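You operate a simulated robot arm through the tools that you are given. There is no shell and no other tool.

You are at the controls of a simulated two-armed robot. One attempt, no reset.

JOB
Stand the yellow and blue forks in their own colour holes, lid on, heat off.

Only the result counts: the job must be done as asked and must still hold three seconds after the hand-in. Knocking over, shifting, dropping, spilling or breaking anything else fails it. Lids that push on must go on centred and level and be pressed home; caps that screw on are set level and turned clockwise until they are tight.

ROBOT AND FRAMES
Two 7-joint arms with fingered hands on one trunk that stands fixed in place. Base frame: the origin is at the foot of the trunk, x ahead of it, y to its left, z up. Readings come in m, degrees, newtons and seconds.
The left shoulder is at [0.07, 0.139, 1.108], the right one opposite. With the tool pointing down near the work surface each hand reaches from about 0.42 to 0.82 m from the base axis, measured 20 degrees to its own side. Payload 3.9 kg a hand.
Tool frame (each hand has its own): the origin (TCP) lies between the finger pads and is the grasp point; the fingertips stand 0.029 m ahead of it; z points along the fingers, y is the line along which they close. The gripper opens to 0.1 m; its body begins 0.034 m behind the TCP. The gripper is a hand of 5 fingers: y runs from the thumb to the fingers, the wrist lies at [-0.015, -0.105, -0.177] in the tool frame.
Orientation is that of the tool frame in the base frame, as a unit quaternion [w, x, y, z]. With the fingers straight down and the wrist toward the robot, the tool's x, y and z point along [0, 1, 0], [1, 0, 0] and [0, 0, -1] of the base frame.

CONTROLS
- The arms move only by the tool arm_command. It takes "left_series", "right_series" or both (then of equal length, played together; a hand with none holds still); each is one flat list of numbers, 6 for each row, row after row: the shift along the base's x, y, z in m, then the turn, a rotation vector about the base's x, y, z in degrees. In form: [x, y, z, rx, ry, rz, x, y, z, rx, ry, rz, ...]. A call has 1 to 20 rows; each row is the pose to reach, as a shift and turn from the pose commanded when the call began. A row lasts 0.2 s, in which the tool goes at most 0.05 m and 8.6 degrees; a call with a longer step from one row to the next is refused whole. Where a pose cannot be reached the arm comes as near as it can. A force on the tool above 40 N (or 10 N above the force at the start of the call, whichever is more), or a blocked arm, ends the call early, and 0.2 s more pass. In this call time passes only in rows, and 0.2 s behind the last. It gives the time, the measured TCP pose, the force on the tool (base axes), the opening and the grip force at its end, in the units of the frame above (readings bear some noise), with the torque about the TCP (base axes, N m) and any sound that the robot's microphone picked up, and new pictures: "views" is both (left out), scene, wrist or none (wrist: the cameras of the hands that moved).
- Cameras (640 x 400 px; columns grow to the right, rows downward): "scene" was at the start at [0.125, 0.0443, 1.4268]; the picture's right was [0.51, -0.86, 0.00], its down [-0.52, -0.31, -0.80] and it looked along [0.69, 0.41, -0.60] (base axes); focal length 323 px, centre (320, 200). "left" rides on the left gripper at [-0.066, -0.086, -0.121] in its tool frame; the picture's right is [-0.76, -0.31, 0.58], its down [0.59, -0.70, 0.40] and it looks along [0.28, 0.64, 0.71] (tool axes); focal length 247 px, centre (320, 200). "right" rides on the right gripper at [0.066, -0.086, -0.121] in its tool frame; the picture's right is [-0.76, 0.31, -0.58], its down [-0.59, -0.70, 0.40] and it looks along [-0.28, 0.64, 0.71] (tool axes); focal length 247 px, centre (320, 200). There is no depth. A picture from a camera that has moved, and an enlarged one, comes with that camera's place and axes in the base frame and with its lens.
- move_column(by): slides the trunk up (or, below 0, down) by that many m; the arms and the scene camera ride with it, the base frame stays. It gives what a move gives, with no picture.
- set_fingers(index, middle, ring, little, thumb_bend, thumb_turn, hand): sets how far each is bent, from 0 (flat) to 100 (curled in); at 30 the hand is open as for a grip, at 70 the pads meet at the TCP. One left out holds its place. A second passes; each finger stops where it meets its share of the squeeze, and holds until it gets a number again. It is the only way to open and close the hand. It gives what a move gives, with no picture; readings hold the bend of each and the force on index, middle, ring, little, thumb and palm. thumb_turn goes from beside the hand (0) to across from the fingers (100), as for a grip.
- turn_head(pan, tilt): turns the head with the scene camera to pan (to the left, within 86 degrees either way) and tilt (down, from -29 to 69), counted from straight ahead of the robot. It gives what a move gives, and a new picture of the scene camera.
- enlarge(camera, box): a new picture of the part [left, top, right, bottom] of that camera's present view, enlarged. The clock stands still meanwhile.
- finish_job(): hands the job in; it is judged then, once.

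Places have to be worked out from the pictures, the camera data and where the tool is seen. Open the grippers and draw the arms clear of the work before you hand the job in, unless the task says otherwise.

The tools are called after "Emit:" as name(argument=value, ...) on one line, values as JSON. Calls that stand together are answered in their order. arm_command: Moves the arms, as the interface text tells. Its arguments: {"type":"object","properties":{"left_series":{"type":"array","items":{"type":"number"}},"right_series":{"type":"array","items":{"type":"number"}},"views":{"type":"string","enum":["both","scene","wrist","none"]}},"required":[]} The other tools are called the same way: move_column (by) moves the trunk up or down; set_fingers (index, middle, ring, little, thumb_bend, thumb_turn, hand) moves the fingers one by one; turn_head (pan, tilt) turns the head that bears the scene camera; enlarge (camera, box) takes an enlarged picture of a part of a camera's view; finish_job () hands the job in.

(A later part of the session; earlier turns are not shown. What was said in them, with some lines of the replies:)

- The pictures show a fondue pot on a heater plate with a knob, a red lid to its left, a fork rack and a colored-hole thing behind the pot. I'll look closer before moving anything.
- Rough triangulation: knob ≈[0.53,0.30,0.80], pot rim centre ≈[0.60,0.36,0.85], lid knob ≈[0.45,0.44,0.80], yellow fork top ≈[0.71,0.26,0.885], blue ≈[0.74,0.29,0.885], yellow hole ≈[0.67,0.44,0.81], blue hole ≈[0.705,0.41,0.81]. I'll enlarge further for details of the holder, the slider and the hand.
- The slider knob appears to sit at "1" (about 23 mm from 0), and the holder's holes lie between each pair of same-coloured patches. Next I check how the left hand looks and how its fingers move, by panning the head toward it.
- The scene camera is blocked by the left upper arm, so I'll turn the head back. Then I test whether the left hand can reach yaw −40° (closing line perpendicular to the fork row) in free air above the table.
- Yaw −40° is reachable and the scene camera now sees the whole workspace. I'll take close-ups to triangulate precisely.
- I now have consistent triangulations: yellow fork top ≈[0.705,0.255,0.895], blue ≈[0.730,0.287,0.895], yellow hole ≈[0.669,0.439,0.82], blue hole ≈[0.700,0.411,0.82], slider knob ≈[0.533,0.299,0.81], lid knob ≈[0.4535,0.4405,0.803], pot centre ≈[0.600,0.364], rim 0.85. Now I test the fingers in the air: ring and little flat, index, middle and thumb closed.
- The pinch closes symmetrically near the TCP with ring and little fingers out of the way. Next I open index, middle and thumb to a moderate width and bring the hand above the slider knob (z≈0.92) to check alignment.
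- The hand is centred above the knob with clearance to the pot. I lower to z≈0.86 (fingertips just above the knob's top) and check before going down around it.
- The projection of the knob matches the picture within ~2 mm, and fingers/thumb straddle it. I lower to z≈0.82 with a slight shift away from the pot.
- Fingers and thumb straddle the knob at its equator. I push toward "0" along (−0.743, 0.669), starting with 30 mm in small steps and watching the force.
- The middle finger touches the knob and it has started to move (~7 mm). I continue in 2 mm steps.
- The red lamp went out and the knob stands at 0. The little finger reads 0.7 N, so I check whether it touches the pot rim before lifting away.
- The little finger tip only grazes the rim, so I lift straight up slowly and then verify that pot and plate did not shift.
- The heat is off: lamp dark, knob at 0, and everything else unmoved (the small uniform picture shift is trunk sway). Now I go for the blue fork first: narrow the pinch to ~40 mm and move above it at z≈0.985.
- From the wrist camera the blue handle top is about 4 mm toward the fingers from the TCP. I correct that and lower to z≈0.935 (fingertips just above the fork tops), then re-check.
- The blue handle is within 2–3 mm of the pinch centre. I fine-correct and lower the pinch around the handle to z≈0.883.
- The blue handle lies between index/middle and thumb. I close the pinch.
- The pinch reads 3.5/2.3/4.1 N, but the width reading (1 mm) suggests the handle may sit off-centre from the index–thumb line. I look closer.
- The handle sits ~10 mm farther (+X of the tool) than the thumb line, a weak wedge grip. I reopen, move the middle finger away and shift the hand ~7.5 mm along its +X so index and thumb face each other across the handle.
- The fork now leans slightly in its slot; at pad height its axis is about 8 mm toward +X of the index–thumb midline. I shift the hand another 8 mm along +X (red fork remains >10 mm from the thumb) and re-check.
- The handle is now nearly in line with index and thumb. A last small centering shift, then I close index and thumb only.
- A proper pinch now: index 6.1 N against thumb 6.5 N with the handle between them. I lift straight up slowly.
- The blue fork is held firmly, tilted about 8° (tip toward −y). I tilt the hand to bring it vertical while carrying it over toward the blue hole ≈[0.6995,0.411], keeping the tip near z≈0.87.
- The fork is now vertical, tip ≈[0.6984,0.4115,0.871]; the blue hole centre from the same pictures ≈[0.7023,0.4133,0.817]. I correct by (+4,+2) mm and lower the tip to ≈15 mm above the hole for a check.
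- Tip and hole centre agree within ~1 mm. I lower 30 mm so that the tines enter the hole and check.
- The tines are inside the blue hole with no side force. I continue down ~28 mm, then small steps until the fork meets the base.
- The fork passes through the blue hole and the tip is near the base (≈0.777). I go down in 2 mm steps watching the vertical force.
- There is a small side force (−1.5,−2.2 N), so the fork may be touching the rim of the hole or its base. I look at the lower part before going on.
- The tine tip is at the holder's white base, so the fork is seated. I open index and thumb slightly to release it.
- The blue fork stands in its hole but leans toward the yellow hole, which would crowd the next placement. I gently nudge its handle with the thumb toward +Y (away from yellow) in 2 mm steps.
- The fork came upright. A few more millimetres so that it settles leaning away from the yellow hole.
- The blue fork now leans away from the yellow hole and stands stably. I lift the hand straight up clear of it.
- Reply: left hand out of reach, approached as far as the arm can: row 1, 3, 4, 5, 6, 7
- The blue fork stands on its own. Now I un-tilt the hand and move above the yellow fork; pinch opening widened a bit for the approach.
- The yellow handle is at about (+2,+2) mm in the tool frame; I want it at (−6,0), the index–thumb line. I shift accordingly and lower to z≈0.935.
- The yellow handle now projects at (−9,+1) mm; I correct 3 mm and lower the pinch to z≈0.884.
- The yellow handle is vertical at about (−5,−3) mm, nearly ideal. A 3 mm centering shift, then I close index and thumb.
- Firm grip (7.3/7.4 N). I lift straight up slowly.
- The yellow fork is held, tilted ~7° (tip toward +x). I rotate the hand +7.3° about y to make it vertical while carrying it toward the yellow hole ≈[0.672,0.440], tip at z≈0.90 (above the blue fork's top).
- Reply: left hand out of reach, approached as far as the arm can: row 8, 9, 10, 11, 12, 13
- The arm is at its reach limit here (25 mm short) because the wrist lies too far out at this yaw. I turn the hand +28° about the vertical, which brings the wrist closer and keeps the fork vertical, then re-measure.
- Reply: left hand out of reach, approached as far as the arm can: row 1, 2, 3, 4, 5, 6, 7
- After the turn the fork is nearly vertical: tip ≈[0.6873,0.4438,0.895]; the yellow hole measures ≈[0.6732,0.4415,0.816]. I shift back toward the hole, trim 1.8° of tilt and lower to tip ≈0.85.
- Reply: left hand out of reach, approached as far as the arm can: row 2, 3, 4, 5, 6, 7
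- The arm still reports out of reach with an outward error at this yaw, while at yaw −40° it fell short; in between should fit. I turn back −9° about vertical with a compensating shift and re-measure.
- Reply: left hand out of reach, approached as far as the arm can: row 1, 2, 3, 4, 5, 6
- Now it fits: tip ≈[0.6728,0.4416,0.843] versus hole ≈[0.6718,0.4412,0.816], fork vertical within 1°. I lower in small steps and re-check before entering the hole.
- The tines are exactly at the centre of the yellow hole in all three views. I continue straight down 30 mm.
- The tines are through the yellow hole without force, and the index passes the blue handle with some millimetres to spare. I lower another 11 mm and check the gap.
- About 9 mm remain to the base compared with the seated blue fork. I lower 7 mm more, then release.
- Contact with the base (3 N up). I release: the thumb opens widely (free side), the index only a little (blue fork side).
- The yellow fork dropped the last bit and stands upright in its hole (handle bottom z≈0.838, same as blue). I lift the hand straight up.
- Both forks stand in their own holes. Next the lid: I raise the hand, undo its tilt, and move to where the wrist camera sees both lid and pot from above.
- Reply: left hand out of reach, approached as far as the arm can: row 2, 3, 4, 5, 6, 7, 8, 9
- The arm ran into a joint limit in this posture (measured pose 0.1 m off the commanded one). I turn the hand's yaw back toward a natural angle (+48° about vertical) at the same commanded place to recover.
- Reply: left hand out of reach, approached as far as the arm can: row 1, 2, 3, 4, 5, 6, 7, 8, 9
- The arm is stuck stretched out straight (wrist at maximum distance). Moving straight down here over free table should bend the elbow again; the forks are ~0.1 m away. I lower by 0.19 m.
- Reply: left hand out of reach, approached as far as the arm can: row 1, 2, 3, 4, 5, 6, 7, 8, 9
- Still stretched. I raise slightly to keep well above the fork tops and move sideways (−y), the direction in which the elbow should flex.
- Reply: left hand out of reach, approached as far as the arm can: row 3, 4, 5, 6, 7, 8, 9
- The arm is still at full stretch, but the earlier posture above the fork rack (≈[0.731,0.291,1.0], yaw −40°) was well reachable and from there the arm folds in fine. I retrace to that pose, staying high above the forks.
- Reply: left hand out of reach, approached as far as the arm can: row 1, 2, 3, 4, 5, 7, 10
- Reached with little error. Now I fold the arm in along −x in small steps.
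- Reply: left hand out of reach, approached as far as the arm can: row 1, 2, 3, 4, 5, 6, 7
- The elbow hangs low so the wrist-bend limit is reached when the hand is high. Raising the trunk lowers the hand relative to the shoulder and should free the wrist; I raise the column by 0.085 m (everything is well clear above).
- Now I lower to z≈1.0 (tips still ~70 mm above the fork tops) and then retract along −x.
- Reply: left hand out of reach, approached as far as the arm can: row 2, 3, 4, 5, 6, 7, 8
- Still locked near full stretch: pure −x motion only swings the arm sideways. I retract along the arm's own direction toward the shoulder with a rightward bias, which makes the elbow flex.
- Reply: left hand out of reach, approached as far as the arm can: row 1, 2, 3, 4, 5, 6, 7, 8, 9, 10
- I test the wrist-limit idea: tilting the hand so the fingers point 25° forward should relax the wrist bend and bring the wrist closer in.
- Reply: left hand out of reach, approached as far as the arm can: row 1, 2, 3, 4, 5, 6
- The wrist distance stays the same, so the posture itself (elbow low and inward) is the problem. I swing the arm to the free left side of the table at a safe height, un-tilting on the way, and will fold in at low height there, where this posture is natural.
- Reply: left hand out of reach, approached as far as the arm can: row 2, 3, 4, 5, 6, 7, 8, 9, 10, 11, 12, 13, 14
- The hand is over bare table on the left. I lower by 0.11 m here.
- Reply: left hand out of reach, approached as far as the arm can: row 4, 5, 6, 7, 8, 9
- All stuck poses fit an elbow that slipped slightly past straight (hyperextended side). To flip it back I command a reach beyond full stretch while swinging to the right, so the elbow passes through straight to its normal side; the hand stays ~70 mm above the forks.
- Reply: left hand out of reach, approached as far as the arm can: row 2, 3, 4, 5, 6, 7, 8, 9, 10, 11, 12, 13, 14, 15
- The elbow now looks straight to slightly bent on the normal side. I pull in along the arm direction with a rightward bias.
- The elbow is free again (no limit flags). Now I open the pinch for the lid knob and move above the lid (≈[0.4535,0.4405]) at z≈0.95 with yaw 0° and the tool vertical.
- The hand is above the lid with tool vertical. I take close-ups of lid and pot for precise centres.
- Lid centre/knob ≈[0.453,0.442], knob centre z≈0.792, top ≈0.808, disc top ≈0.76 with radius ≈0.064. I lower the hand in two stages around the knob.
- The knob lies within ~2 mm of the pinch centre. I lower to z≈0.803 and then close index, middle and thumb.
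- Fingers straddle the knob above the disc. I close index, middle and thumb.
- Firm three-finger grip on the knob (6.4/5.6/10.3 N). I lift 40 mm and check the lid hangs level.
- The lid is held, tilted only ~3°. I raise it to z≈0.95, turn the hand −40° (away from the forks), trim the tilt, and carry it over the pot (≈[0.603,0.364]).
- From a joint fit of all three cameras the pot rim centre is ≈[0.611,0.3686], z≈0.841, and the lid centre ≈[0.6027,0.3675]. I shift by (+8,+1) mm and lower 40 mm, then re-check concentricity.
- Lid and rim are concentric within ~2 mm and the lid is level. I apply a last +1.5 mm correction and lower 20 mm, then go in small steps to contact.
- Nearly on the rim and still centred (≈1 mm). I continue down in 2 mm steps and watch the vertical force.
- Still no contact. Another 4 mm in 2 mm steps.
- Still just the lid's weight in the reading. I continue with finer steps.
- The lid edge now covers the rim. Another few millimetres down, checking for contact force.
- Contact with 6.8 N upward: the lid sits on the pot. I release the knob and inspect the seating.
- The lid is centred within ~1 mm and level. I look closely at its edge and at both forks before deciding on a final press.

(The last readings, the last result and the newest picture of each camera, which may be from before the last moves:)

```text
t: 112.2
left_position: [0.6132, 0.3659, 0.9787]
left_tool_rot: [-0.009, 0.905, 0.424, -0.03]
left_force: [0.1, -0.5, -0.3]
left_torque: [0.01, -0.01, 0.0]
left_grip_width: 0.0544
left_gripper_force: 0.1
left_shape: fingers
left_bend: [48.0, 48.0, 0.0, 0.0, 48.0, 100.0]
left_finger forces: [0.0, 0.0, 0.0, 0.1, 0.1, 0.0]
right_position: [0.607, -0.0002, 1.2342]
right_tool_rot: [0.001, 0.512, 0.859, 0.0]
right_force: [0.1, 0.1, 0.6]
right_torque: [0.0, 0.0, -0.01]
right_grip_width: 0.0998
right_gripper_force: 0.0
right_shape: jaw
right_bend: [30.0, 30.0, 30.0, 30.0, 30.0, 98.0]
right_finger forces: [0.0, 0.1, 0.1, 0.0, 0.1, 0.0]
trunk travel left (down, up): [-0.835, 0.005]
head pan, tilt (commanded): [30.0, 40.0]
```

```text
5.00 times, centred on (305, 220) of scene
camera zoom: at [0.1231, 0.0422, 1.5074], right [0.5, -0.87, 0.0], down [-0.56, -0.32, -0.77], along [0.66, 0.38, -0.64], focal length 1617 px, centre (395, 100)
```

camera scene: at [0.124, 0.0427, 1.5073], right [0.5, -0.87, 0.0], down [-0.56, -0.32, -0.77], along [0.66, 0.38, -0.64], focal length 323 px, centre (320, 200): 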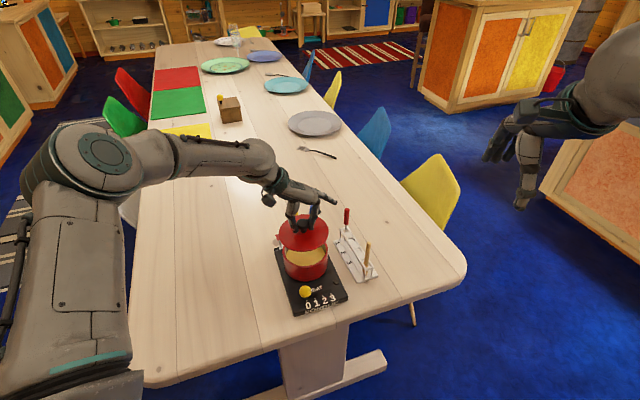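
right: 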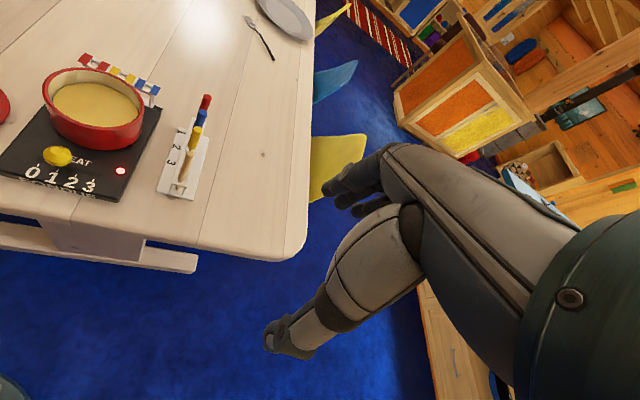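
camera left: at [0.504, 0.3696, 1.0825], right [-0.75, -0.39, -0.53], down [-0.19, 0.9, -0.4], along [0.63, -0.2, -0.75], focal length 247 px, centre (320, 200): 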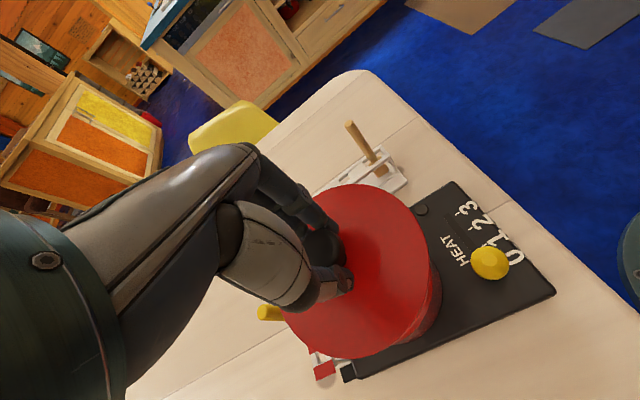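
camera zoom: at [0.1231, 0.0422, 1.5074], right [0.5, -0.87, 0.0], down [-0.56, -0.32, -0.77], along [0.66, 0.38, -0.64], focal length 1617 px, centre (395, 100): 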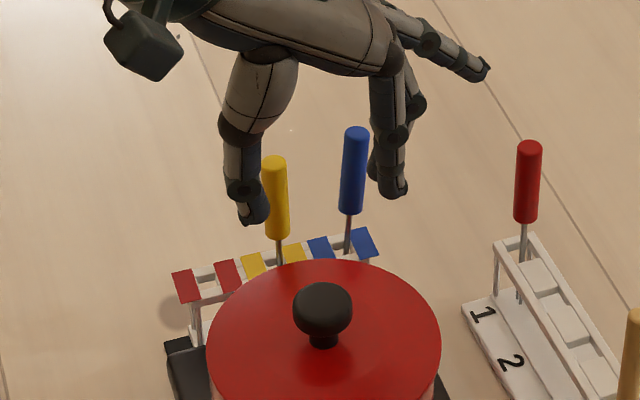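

The lid sits flush. For certainty I press it home: I close the fingertips and push down gently on the knob's centre.

Emit:
set_fingers(hand="left", index=68, middle=68, thumb_bend=68)

Emit:
arm_command(left_series=[0.001, 0.003, -0.015, 0, 0, 0, 0.001, 0.004, -0.03, 0, 0, 0, 0.001, 0.004, -0.042, 0, 0, 0, 0.001, 0.004, -0.05, 0, 0, 0, 0.001, 0.004, -0.05, 0, 0, 0], views="none")

Emit:
enlarge(camera="scene", box=[265, 190, 345, 270])

Emit:
enlarge(camera="right", box=[50, 60, 170, 180])

```text
t: 113.2
left_position: [0.6147, 0.3645, 0.9787]
left_tool_rot: [-0.01, 0.905, 0.425, -0.031]
left_force: [-0.1, -0.4, -0.4]
left_torque: [-0.03, 0.01, -0.01]
left_grip_width: 0.0064
left_gripper_force: 0.0
left_shape: fingers
left_bend: [68.0, 68.0, 0.0, 0.0, 68.0, 100.0]
left_finger forces: [0.0, 0.1, 0.0, 0.0, 0.0, 0.0]
right_position: [0.6073, 0.0005, 1.2351]
right_tool_rot: [0.0, 0.512, 0.859, 0.0]
right_force: [-0.3, 0.3, -0.3]
right_torque: [0.0, 0.01, 0.01]
right_grip_width: 0.1
right_gripper_force: 0.1
right_shape: jaw
right_bend: [30.0, 30.0, 30.0, 30.0, 30.0, 98.0]
right_finger forces: [0.0, 0.0, 0.0, 0.0, 0.1, 0.0]
trunk travel left (down, up): [-0.835, 0.005]
head pan, tilt (commanded): [30.0, 40.0]
```

```text
t: 114.3
left_position: [0.6139, 0.3698, 0.9272]
left_tool_rot: [-0.009, 0.905, 0.424, -0.031]
left_force: [-0.3, -0.6, -1.1]
left_torque: [-0.01, -0.02, 0.01]
left_grip_width: 0.0064
left_gripper_force: 0.1
left_shape: fingers
left_bend: [68.0, 68.0, 0.0, 0.0, 68.0, 100.0]
left_finger forces: [0.1, 0.0, 0.1, 0.1, 0.0, 0.1]
right_position: [0.6068, -0.0003, 1.2347]
right_tool_rot: [0.0, 0.513, 0.859, -0.001]
right_force: [-0.3, 0.4, -0.3]
right_torque: [0.0, 0.0, -0.04]
right_grip_width: 0.0999
right_gripper_force: 0.2
right_shape: jaw
right_bend: [30.0, 30.0, 30.0, 30.0, 30.0, 98.0]
right_finger forces: [0.0, 0.1, 0.0, 0.1, 0.1, 0.0]
trunk travel left (down, up): [-0.835, 0.005]
head pan, tilt (commanded): [30.0, 40.0]
```

```text
5.00 times, centred on (305, 230) of scene
camera zoom: at [0.1237, 0.0425, 1.5073], right [0.5, -0.87, 0.0], down [-0.56, -0.32, -0.77], along [0.66, 0.38, -0.64], focal length 1617 px, centre (395, 50)
```

zoom: 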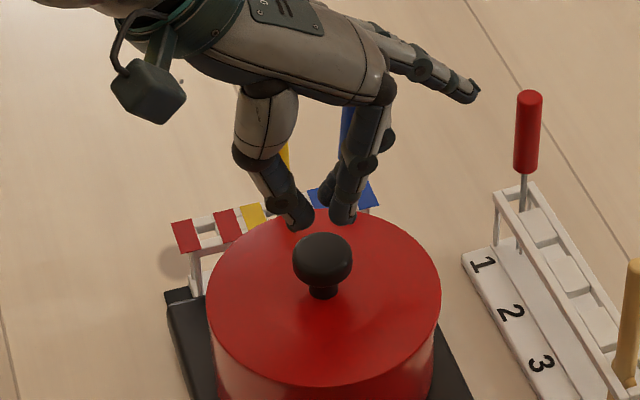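

```text
3.33 times, centred on (110, 120) of right
camera zoom: at [0.4998, 0.0173, 1.3529], right [0.63, -0.52, 0.58], down [-0.34, -0.85, -0.4], along [0.7, 0.05, -0.71], focal length 823 px, centre (1020, 467)
```

zoom: 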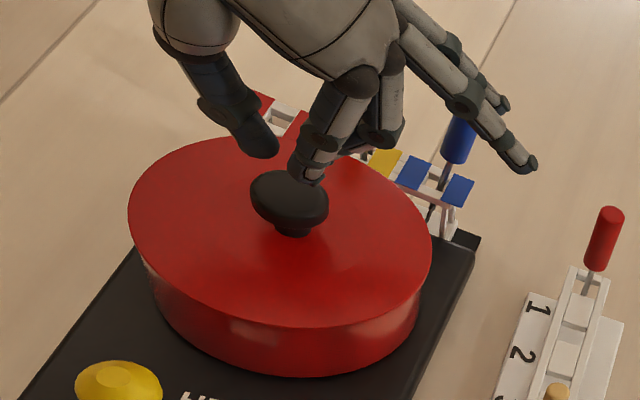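

Fingertips are just above the knob. I push down in small steps and watch the force.

Emit:
arm_command(left_series=[0, 0, -0.002, 0, 0, 0, 0, 0, -0.004, 0, 0, 0, 0, 0, -0.006, 0, 0, 0, 0, 0, -0.006, 0, 0, 0], views="none")

```text
t: 115.3
left_position: [0.6135, 0.37, 0.9216]
left_tool_rot: [-0.009, 0.905, 0.424, -0.031]
left_force: [1.1, -0.3, 0.2]
left_torque: [0.01, 0.01, 0.02]
left_grip_width: 0.0063
left_gripper_force: 0.0
left_shape: fingers
left_bend: [68.0, 68.0, 0.0, 0.0, 68.0, 100.0]
left_finger forces: [0.0, 0.0, 0.0, 0.0, 0.0, 0.0]
right_position: [0.6078, 0.0004, 1.2342]
right_tool_rot: [0.0, 0.513, 0.858, -0.001]
right_force: [-0.6, 0.2, -0.2]
right_torque: [-0.05, 0.0, 0.04]
right_grip_width: 0.0998
right_gripper_force: 0.1
right_shape: jaw
right_bend: [30.0, 30.0, 30.0, 30.0, 30.0, 98.0]
right_finger forces: [0.0, 0.0, 0.0, 0.0, 0.1, 0.1]
trunk travel left (down, up): [-0.835, 0.005]
head pan, tilt (commanded): [30.0, 40.0]
```

No contact yet. I continue down.

Emit:
arm_command(left_series=[0, 0, -0.002, 0, 0, 0, 0, 0, -0.004, 0, 0, 0, 0, 0, -0.005, 0, 0, 0, 0, 0, -0.005, 0, 0, 0], views="none")

Emit:
enlarge(camera="scene", box=[280, 205, 330, 255])

Emit:
enlarge(camera="right", box=[80, 80, 160, 150])

```text
t: 116.3
left_position: [0.6146, 0.3693, 0.9178]
left_tool_rot: [-0.008, 0.905, 0.424, -0.031]
left_force: [0.2, 0.6, -0.2]
left_torque: [-0.01, 0.0, -0.01]
left_grip_width: 0.0067
left_gripper_force: 0.0
left_shape: fingers
left_bend: [68.0, 68.0, 0.0, 0.0, 68.0, 100.0]
left_finger forces: [0.0, 0.0, 0.0, 0.0, 0.0, 0.1]
right_position: [0.607, -0.0002, 1.2333]
right_tool_rot: [0.0, 0.513, 0.859, 0.0]
right_force: [-0.1, -0.6, 0.2]
right_torque: [0.01, -0.02, -0.01]
right_grip_width: 0.0998
right_gripper_force: 0.0
right_shape: jaw
right_bend: [30.0, 30.0, 30.0, 30.0, 30.0, 98.0]
right_finger forces: [0.0, 0.0, 0.1, 0.1, 0.0, 0.1]
trunk travel left (down, up): [-0.835, 0.005]
head pan, tilt (commanded): [30.0, 40.0]
```

```text
8.00 times, centred on (305, 230) of scene
camera zoom: at [0.1238, 0.0426, 1.5073], right [0.5, -0.87, 0.0], down [-0.56, -0.32, -0.77], along [0.66, 0.38, -0.64], focal length 2587 px, centre (440, -40)
```

zoom: 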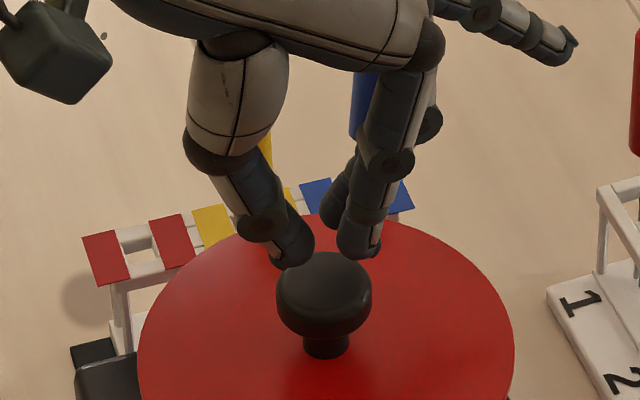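

```text
5.71 times, centred on (120, 115) of right
camera zoom: at [0.4999, 0.0174, 1.3528], right [0.63, -0.52, 0.58], down [-0.34, -0.85, -0.4], along [0.7, 0.05, -0.71], focal length 1411 px, centre (1463, 686)
```

zoom: 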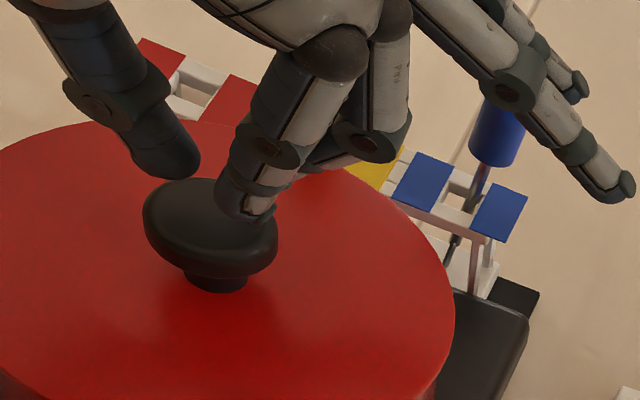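

Tips are still several millimetres above the knob's top and well centred on it. I continue down.

Emit:
arm_command(left_series=[0, 0, -0.002, 0, 0, 0, 0, 0, -0.004, 0, 0, 0, 0, 0, -0.006, 0, 0, 0, 0, 0, -0.006, 0, 0, 0], views="none")

```text
t: 117.3
left_position: [0.6155, 0.3693, 0.9109]
left_tool_rot: [-0.009, 0.905, 0.424, -0.031]
left_force: [-0.2, 0.1, 0.1]
left_torque: [0.03, -0.03, 0.0]
left_grip_width: 0.0066
left_gripper_force: 0.1
left_shape: fingers
left_bend: [68.0, 68.0, 0.0, 0.0, 68.0, 100.0]
left_finger forces: [0.0, 0.0, 0.1, 0.0, 0.0, 0.0]
right_position: [0.6072, -0.0, 1.2336]
right_tool_rot: [0.0, 0.513, 0.858, -0.001]
right_force: [0.0, 0.4, -0.3]
right_torque: [0.0, -0.03, -0.06]
right_grip_width: 0.0997
right_gripper_force: 0.1
right_shape: jaw
right_bend: [30.0, 30.0, 30.0, 30.0, 30.0, 98.0]
right_finger forces: [0.1, 0.0, 0.0, 0.0, 0.0, 0.0]
trunk travel left (down, up): [-0.835, 0.005]
head pan, tilt (commanded): [30.0, 40.0]
```

No contact yet; next 3 mm.

Emit:
arm_command(left_series=[0, 0, -0.0015, 0, 0, 0, 0, 0, -0.003, 0, 0, 0, 0, 0, -0.003, 0, 0, 0], views="none")

Emit:
enlarge(camera="scene", box=[280, 205, 330, 255])

Emit:
enlarge(camera="right", box=[80, 80, 160, 150])

Emit:
enlarge(camera="left", box=[250, 160, 430, 310])

```text
t: 118.2
left_position: [0.6135, 0.3701, 0.9077]
left_tool_rot: [-0.007, 0.905, 0.425, -0.031]
left_force: [-0.2, -0.1, 0.4]
left_torque: [0.03, -0.01, 0.0]
left_grip_width: 0.0065
left_gripper_force: 0.1
left_shape: fingers
left_bend: [68.0, 68.0, 0.0, 0.0, 68.0, 100.0]
left_finger forces: [0.0, 0.0, 0.0, 0.1, 0.1, 0.0]
right_position: [0.6076, -0.0005, 1.2336]
right_tool_rot: [0.0, 0.513, 0.859, 0.0]
right_force: [-0.5, 0.1, 0.1]
right_torque: [0.02, 0.02, -0.02]
right_grip_width: 0.0998
right_gripper_force: 0.1
right_shape: jaw
right_bend: [30.0, 30.0, 30.0, 30.0, 30.0, 98.0]
right_finger forces: [0.1, 0.0, 0.1, 0.1, 0.1, 0.0]
trunk travel left (down, up): [-0.835, 0.005]
head pan, tilt (commanded): [30.0, 40.0]
```

```text
8.00 times, centred on (305, 230) of scene
camera zoom: at [0.1238, 0.0426, 1.5073], right [0.5, -0.87, 0.0], down [-0.56, -0.32, -0.77], along [0.66, 0.38, -0.64], focal length 2587 px, centre (440, -40)
```

zoom: 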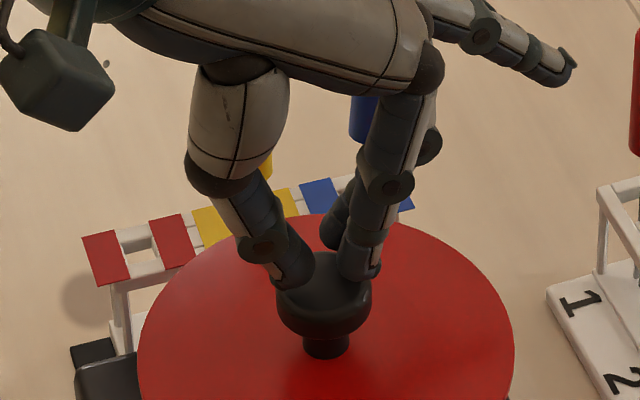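

```text
5.71 times, centred on (120, 115) of right
camera zoom: at [0.4999, 0.0173, 1.3528], right [0.63, -0.52, 0.58], down [-0.34, -0.85, -0.4], along [0.7, 0.05, -0.71], focal length 1411 px, centre (1463, 686)
```

zoom: 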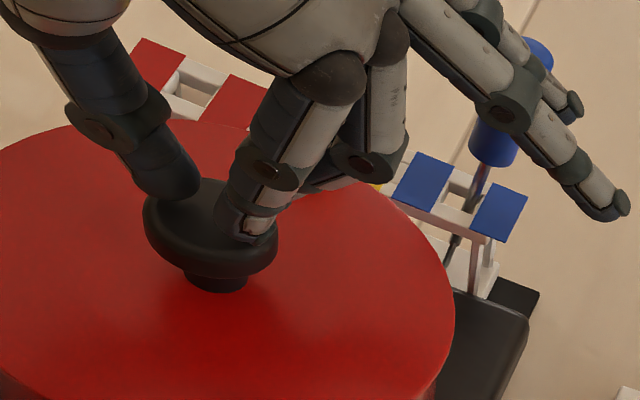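

```text
2.67 times, centred on (340, 235) of left
camera zoom: at [0.5144, 0.3757, 1.0334], right [-0.75, -0.39, -0.53], down [-0.19, 0.9, -0.4], along [0.63, -0.2, -0.75], focal length 659 px, centre (267, 107)
```

zoom: 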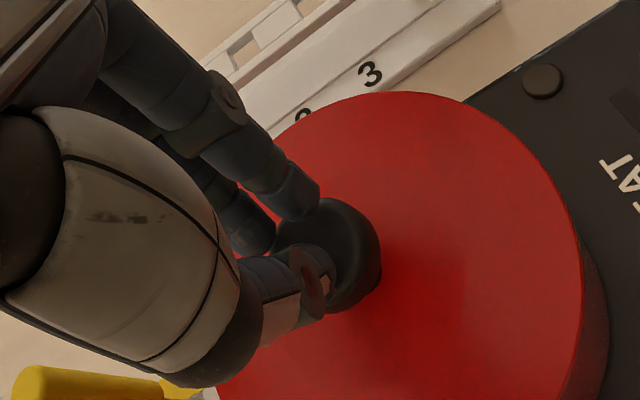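

The tips are at the knob's top. Next small steps should make contact.

Emit:
arm_command(left_series=[0, 0, -0.0015, 0, 0, 0, 0, 0, -0.003, 0, 0, 0, 0, 0, -0.003, 0, 0, 0], views="none")

```text
t: 119.0
left_position: [0.6141, 0.3694, 0.9062]
left_tool_rot: [-0.008, 0.905, 0.424, -0.029]
left_force: [2.7, 0.6, 4.4]
left_torque: [0.0, -0.11, 0.0]
left_grip_width: 0.0064
left_gripper_force: 2.5
left_shape: fingers
left_bend: [68.0, 68.0, 0.0, 0.0, 68.0, 100.0]
left_finger forces: [0.0, 4.8, 0.1, 0.0, 0.0, 0.1]
right_position: [0.6076, 0.0004, 1.2345]
right_tool_rot: [0.001, 0.513, 0.858, 0.0]
right_force: [0.1, 0.5, 0.1]
right_torque: [0.01, -0.02, -0.01]
right_grip_width: 0.0999
right_gripper_force: 0.0
right_shape: jaw
right_bend: [30.0, 30.0, 30.0, 30.0, 30.0, 98.0]
right_finger forces: [0.0, 0.1, 0.0, 0.1, 0.1, 0.0]
trunk travel left (down, up): [-0.835, 0.005]
head pan, tilt (commanded): [30.0, 40.0]
```

Only the middle finger touches, on the far side of the dome. I back off, shift the hand ~9 mm so that the middle finger is over the knob's apex, and press again.

Emit:
arm_command(left_series=[0, 0, 0.005, 0, 0, 0, -0.005, -0.001, 0.006, 0, 0, 0, -0.009, -0.002, 0.006, 0, 0, 0, -0.009, -0.002, 0.006, 0, 0, 0], views="none")

Emit:
enlarge(camera="scene", box=[280, 205, 330, 255])

Emit:
enlarge(camera="right", box=[50, 80, 170, 180])

```text
t: 120.0
left_position: [0.6055, 0.3674, 0.9106]
left_tool_rot: [-0.008, 0.905, 0.425, -0.031]
left_force: [-1.5, 0.1, -0.9]
left_torque: [0.02, -0.01, 0.05]
left_grip_width: 0.0066
left_gripper_force: 0.1
left_shape: fingers
left_bend: [68.0, 68.0, 0.0, 0.0, 68.0, 100.0]
left_finger forces: [0.0, 0.1, 0.0, 0.1, 0.0, 0.1]
right_position: [0.6061, -0.0, 1.2343]
right_tool_rot: [0.0, 0.513, 0.859, 0.001]
right_force: [0.1, -0.3, -0.1]
right_torque: [0.04, 0.01, -0.01]
right_grip_width: 0.1002
right_gripper_force: 0.0
right_shape: jaw
right_bend: [30.0, 30.0, 30.0, 30.0, 30.0, 98.0]
right_finger forces: [0.1, 0.0, 0.1, 0.0, 0.0, 0.0]
trunk travel left (down, up): [-0.835, 0.005]
head pan, tilt (commanded): [30.0, 40.0]
```

```text
8.00 times, centred on (305, 230) of scene
camera zoom: at [0.124, 0.0426, 1.5073], right [0.5, -0.87, 0.0], down [-0.56, -0.32, -0.77], along [0.66, 0.38, -0.64], focal length 2587 px, centre (440, -40)
```

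zoom: 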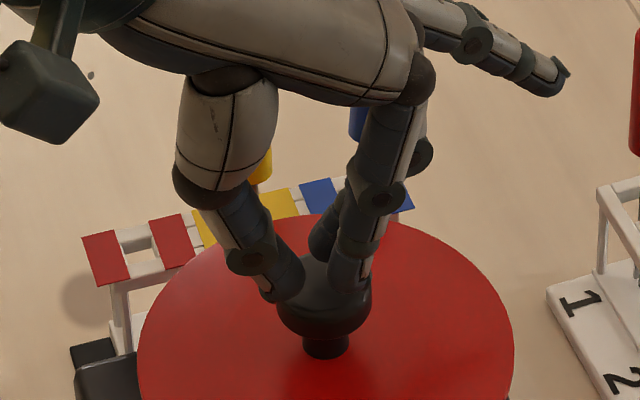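

```text
4.00 times, centred on (110, 130) of right
camera zoom: at [0.5001, 0.0174, 1.3527], right [0.63, -0.52, 0.58], down [-0.34, -0.85, -0.4], along [0.7, 0.05, -0.71], focal length 988 px, centre (1160, 480)
```

zoom: 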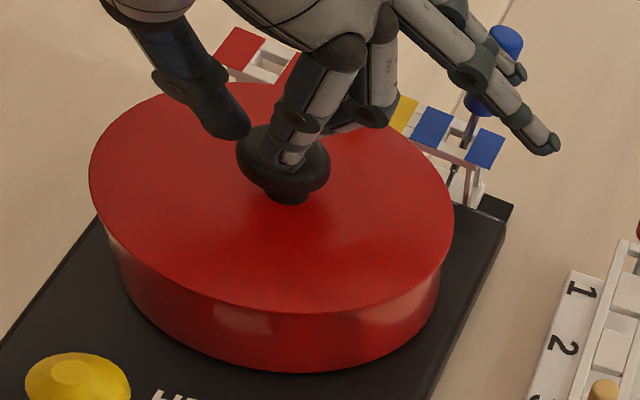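

The lid did not move. Now I press straight down over the apex.

Emit:
arm_command(left_series=[0, 0, -0.002, 0, 0, 0, 0, 0, -0.004, 0, 0, 0, 0, 0, -0.006, 0, 0, 0, 0, 0, -0.006, 0, 0, 0], views="none")

```text
t: 121.0
left_position: [0.6069, 0.3678, 0.9063]
left_tool_rot: [-0.008, 0.905, 0.425, -0.03]
left_force: [0.9, -0.3, 3.2]
left_torque: [0.01, -0.09, -0.04]
left_grip_width: 0.0064
left_gripper_force: 1.9
left_shape: fingers
left_bend: [68.0, 68.0, 0.0, 0.0, 68.0, 100.0]
left_finger forces: [0.0, 3.3, 0.1, 0.1, 0.0, 0.0]
right_position: [0.6068, -0.0009, 1.2343]
right_tool_rot: [0.0, 0.513, 0.859, 0.0]
right_force: [0.2, 0.0, -0.5]
right_torque: [0.0, -0.01, 0.04]
right_grip_width: 0.0997
right_gripper_force: 0.2
right_shape: jaw
right_bend: [30.0, 30.0, 30.0, 30.0, 30.0, 98.0]
right_finger forces: [0.0, 0.0, 0.1, 0.0, 0.1, 0.1]
trunk travel left (down, up): [-0.835, 0.005]
head pan, tilt (commanded): [30.0, 40.0]
```

Contact now is nearly vertical (3.2 N). I press a few millimetres more.

Emit:
arm_command(left_series=[0, 0, -0.0015, 0, 0, 0, 0, 0, -0.003, 0, 0, 0, 0, 0, -0.004, 0, 0, 0], views="none")

Emit:
enlarge(camera="scene", box=[265, 205, 335, 275])

Emit:
enlarge(camera="right", box=[50, 80, 170, 180])

```text
t: 121.8
left_position: [0.607, 0.3669, 0.9048]
left_tool_rot: [-0.007, 0.905, 0.425, -0.028]
left_force: [6.3, -2.0, 17.6]
left_torque: [0.05, -0.41, -0.06]
left_grip_width: 0.0065
left_gripper_force: 9.4
left_shape: fingers
left_bend: [68.0, 72.0, 0.0, 0.0, 68.0, 100.0]
left_finger forces: [0.0, 18.0, 0.1, 0.1, 0.0, 0.0]
right_position: [0.6059, -0.0022, 1.2358]
right_tool_rot: [0.0, 0.513, 0.859, 0.001]
right_force: [0.1, -0.8, -0.3]
right_torque: [0.03, 0.03, 0.0]
right_grip_width: 0.0999
right_gripper_force: 0.0
right_shape: jaw
right_bend: [30.0, 30.0, 30.0, 30.0, 30.0, 98.0]
right_finger forces: [0.1, 0.0, 0.0, 0.0, 0.0, 0.1]
trunk travel left (down, up): [-0.835, 0.005]
head pan, tilt (commanded): [30.0, 40.0]
```

```text
5.71 times, centred on (300, 240) of scene
camera zoom: at [0.1219, 0.0401, 1.5078], right [0.5, -0.87, 0.0], down [-0.56, -0.32, -0.77], along [0.66, 0.38, -0.64], focal length 1848 px, centre (434, -29)
```

zoom: 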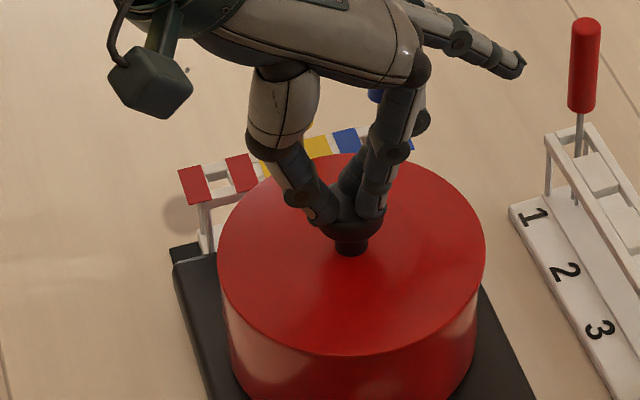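

```text
4.00 times, centred on (110, 130) of right
camera zoom: at [0.4982, 0.0151, 1.3538], right [0.63, -0.52, 0.58], down [-0.34, -0.85, -0.4], along [0.7, 0.06, -0.71], focal length 988 px, centre (1160, 480)
```

zoom: 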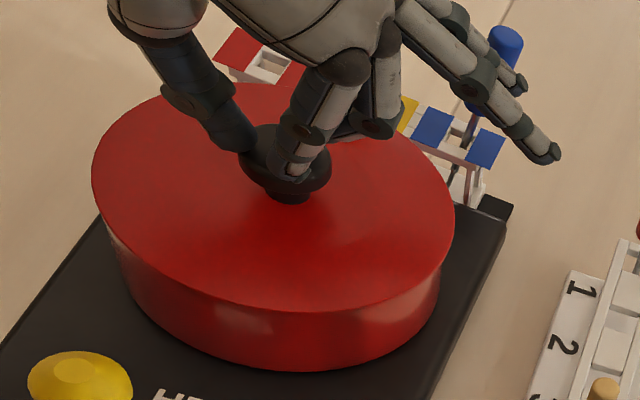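

Pressed with ~17 N and the lid did not give further: it is home. I lift straight up and retract the hand.

Emit:
arm_command(left_series=[0, 0, 0.005, 0, 0, 0, 0, 0, 0.02, 0, 0, 0, 0, 0, 0.045, 0, 0, 0, 0, 0, 0.075, 0, 0, 0, 0, 0, 0.105, 0, 0, 0, -0.015, -0.01, 0.13, 0, 0, 0, -0.035, -0.02, 0.15, 0, 0, 0, -0.06, -0.03, 0.16, 0, 0, 0, -0.085, -0.03, 0.17, 0, 0, 0], views="scene")

Emit:
enlarge(camera="scene", box=[250, 190, 370, 310])

Emit:
enlarge(camera="right", box=[0, 30, 240, 230])

Emit:
enlarge(camera="left", box=[250, 130, 570, 380])

```text
t: 123.8
left_position: [0.5166, 0.3389, 1.0701]
left_tool_rot: [-0.008, 0.905, 0.425, -0.029]
left_force: [-0.2, -0.2, 0.5]
left_torque: [0.0, -0.04, 0.0]
left_grip_width: 0.0064
left_gripper_force: 0.0
left_shape: fingers
left_bend: [68.0, 68.0, 0.0, 0.0, 68.0, 100.0]
left_finger forces: [0.1, 0.1, 0.1, 0.1, 0.0, 0.1]
right_position: [0.6055, 0.0002, 1.2353]
right_tool_rot: [0.001, 0.512, 0.859, 0.0]
right_force: [-0.6, 0.5, 0.2]
right_torque: [0.0, 0.02, 0.01]
right_grip_width: 0.0998
right_gripper_force: 0.1
right_shape: jaw
right_bend: [30.0, 30.0, 30.0, 30.0, 30.0, 98.0]
right_finger forces: [0.0, 0.0, 0.0, 0.2, 0.0, 0.0]
trunk travel left (down, up): [-0.835, 0.005]
head pan, tilt (commanded): [30.0, 40.0]
camera scene: at [0.1219, 0.0425, 1.5075], right [0.5, -0.87, 0.0], down [-0.56, -0.32, -0.77], along [0.66, 0.38, -0.64], focal length 323 px, centre (320, 200)
```

scene: 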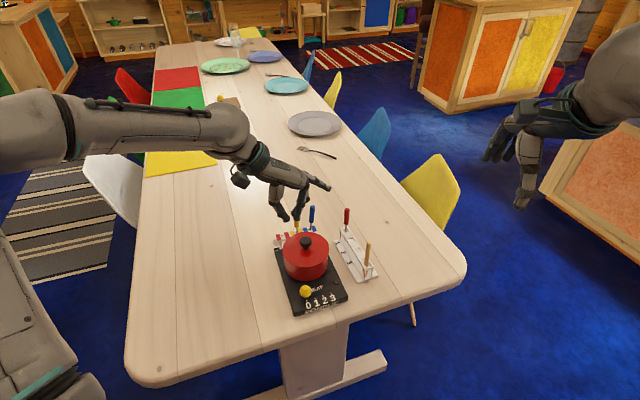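

```text
3.33 times, centred on (310, 250) of scene
camera zoom: at [0.1219, 0.0425, 1.5075], right [0.5, -0.87, 0.0], down [-0.56, -0.32, -0.77], along [0.66, 0.38, -0.64], focal length 1078 px, centre (353, 33)
```

zoom: 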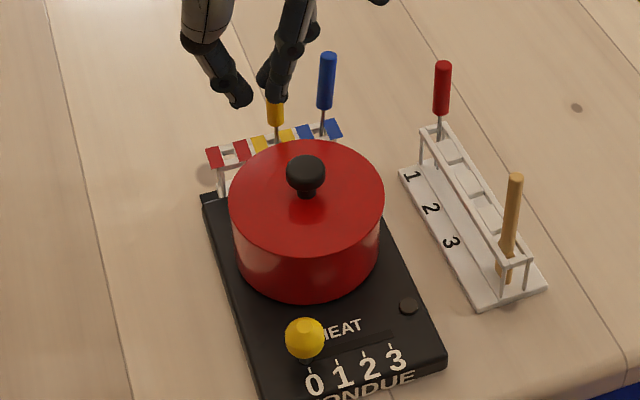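

```text
2.00 times, centred on (120, 130) of right
camera zoom: at [0.4983, 0.0173, 1.3535], right [0.63, -0.52, 0.58], down [-0.34, -0.85, -0.4], along [0.7, 0.05, -0.71], focal length 494 px, centre (720, 340)
```

zoom: 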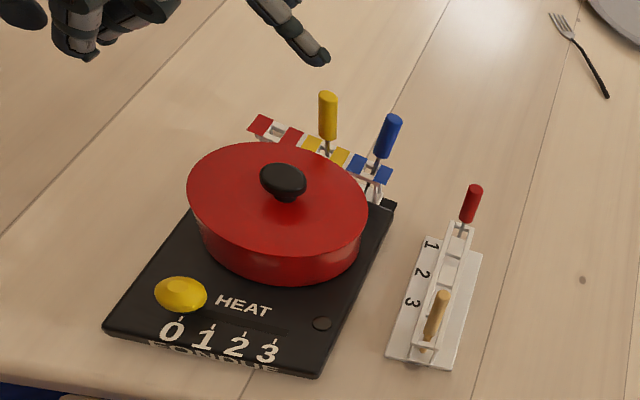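

```text
1.60 times, centred on (410, 255) of left
camera zoom: at [0.4169, 0.3444, 1.1972], right [-0.75, -0.39, -0.53], down [-0.19, 0.9, -0.4], along [0.63, -0.2, -0.75], focal length 395 px, centre (176, 112)
```

zoom: 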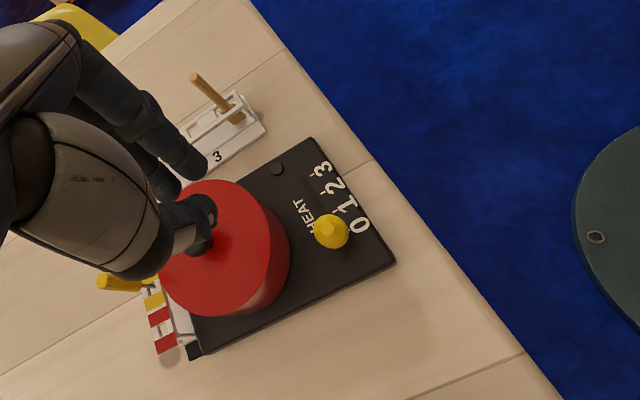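

Everything looks right: lid flush, knob at 0 with lamp off, yellow and blue forks in their holes. I draw the left arm clear to its starting area and open the hand.

Emit:
arm_command(left_series=[-0.005, 0.005, 0.03, 0, 0, 4, -0.015, 0.015, 0.06, 0, 0, 10, -0.03, 0.03, 0.09, 0, 0, 16, -0.045, 0.045, 0.115, 0, 0, 22, -0.06, 0.06, 0.135, 0, 0, 28, -0.075, 0.075, 0.15, 0, 0, 34, -0.09, 0.09, 0.16, 0, 0, 40, -0.105, 0.105, 0.165, 0, 0, 46, -0.12, 0.115, 0.17, 0, 0, 52, -0.13, 0.12, 0.17, 0, 0, 58], views="scene")

Emit:
set_fingers(hand="left", index=30, middle=30, ring=30, little=30, thumb_bend=30)

Emit:
enlarge(camera="left", box=[360, 60, 640, 280])

Emit:
enlarge(camera="right", box=[60, 50, 220, 190])

Emit:
enlarge(camera="scene", box=[250, 190, 390, 310])

```text
t: 126.0
left_position: [0.3872, 0.4564, 1.2428]
left_tool_rot: [0.007, 0.585, 0.81, -0.031]
left_force: [1.1, 0.3, -0.6]
left_torque: [0.01, -0.02, -0.02]
left_grip_width: 0.0063
left_gripper_force: 0.0
left_shape: fingers
left_bend: [68.0, 68.0, 0.0, 0.0, 68.0, 100.0]
left_finger forces: [0.0, 0.0, 0.1, 0.0, 0.0, 0.0]
right_position: [0.6075, -0.0009, 1.2339]
right_tool_rot: [0.001, 0.513, 0.858, 0.0]
right_force: [0.2, 0.2, -0.2]
right_torque: [0.02, 0.0, 0.0]
right_grip_width: 0.0998
right_gripper_force: 0.1
right_shape: jaw
right_bend: [30.0, 30.0, 30.0, 30.0, 30.0, 98.0]
right_finger forces: [0.0, 0.0, 0.1, 0.0, 0.0, 0.1]
trunk travel left (down, up): [-0.835, 0.005]
head pan, tilt (commanded): [30.0, 40.0]
camera scene: at [0.1235, 0.0419, 1.5074], right [0.5, -0.87, 0.0], down [-0.56, -0.32, -0.77], along [0.66, 0.38, -0.64], focal length 323 px, centre (320, 200)
```

scene: 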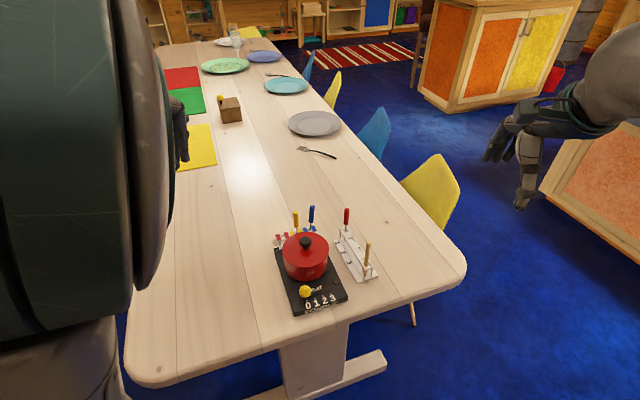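

```text
t: 127.0
left_position: [0.3883, 0.4573, 1.2414]
left_tool_rot: [0.008, 0.585, 0.81, -0.031]
left_force: [-0.1, 0.2, 1.0]
left_torque: [0.02, 0.0, -0.03]
left_grip_width: 0.0982
left_gripper_force: 0.1
left_shape: fingers
left_bend: [30.0, 30.0, 30.0, 30.0, 30.0, 98.0]
left_finger forces: [0.0, 0.1, 0.0, 0.0, 0.1, 0.0]
right_position: [0.6076, -0.0, 1.2338]
right_tool_rot: [0.0, 0.512, 0.859, 0.001]
right_force: [0.8, -0.5, -0.1]
right_torque: [0.02, 0.02, -0.03]
right_grip_width: 0.0997
right_gripper_force: 0.0
right_shape: jaw
right_bend: [30.0, 30.0, 30.0, 30.0, 30.0, 98.0]
right_finger forces: [0.1, 0.0, 0.1, 0.0, 0.0, 0.0]
trunk travel left (down, up): [-0.835, 0.005]
head pan, tilt (commanded): [30.0, 40.0]
```

```text
1.82 times, centred on (500, 170) of left
camera zoom: at [0.3302, 0.3753, 1.3682], right [-0.07, -0.85, -0.53], down [-0.86, 0.32, -0.4], along [0.5, 0.43, -0.75], focal length 449 px, centre (-7, 254)
```

zoom: 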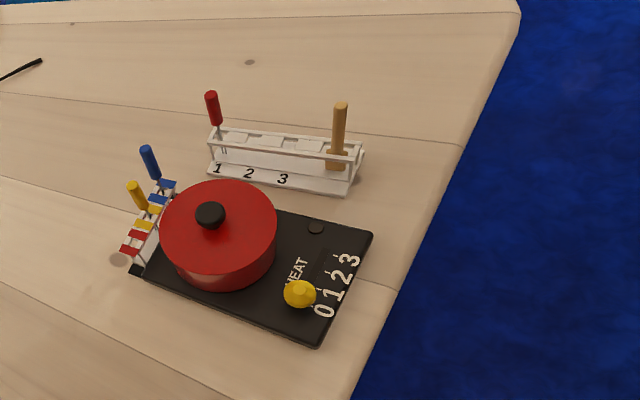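

```text
2.86 times, centred on (140, 120) of right
camera zoom: at [0.4999, 0.0173, 1.3528], right [0.63, -0.52, 0.58], down [-0.34, -0.85, -0.4], along [0.7, 0.05, -0.71], focal length 706 px, centre (834, 429)
```

zoom: 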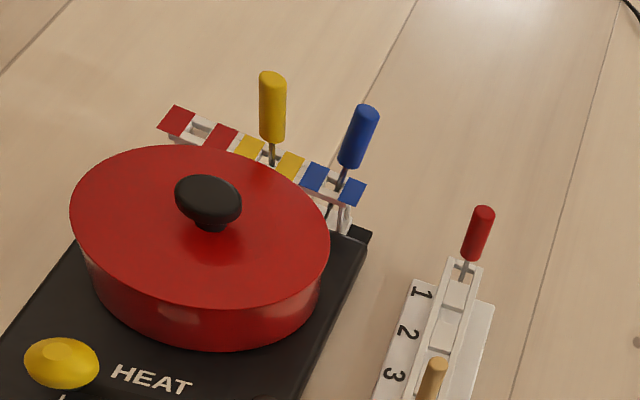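

```text
3.33 times, centred on (320, 250) of scene
camera zoom: at [0.1238, 0.0426, 1.5073], right [0.5, -0.87, 0.0], down [-0.56, -0.32, -0.77], along [0.66, 0.38, -0.64], focal length 1078 px, centre (320, 33)
```

zoom: 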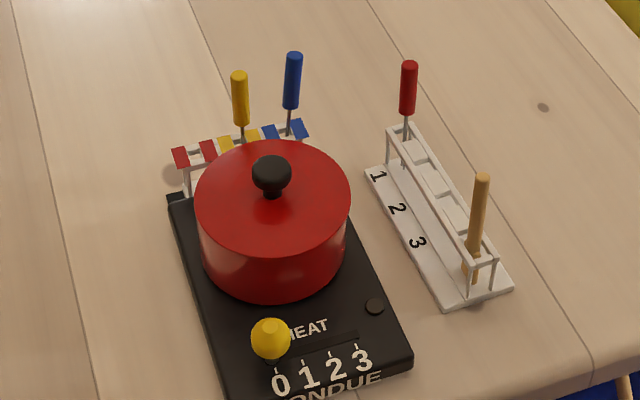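

All is in place: lamp off with the slider at 0, lid centred, level and pressed home, yellow and blue forks standing in their own colour holes, nothing else moved, hands open and clear. I hand the job in.

Emit:
finish_job()

```text
The job is handed in.
```

The yellow and blue forks stand in their own colour holes, the lid is on the pot, and the heat is off. I have handed the job in and do not have the verdict yet.

- **Heat:** the slider is at 0 and the red lamp is out.
- **Lid:** it sits flush, level and within about 1 mm of centre. I pressed down on the knob with about 17 N and it did not sink further.
- **Forks:** yellow stands nearly upright. Blue leans about 11° away from yellow, resting against the edge of its hole; I nudged it that way to make room for placing yellow.
- **Everything else:** the red fork, the wooden stick, the rack and the pot look unmoved in the last pictures. One finger touched the pot rim with about 0.7 N while I pushed the slider, and the pot did not shift.

The left arm locked up at full stretch after the forks were placed, so I raised the trunk 8.5 cm to free it. The trunk is still raised. Both hands are open and clear of the table.
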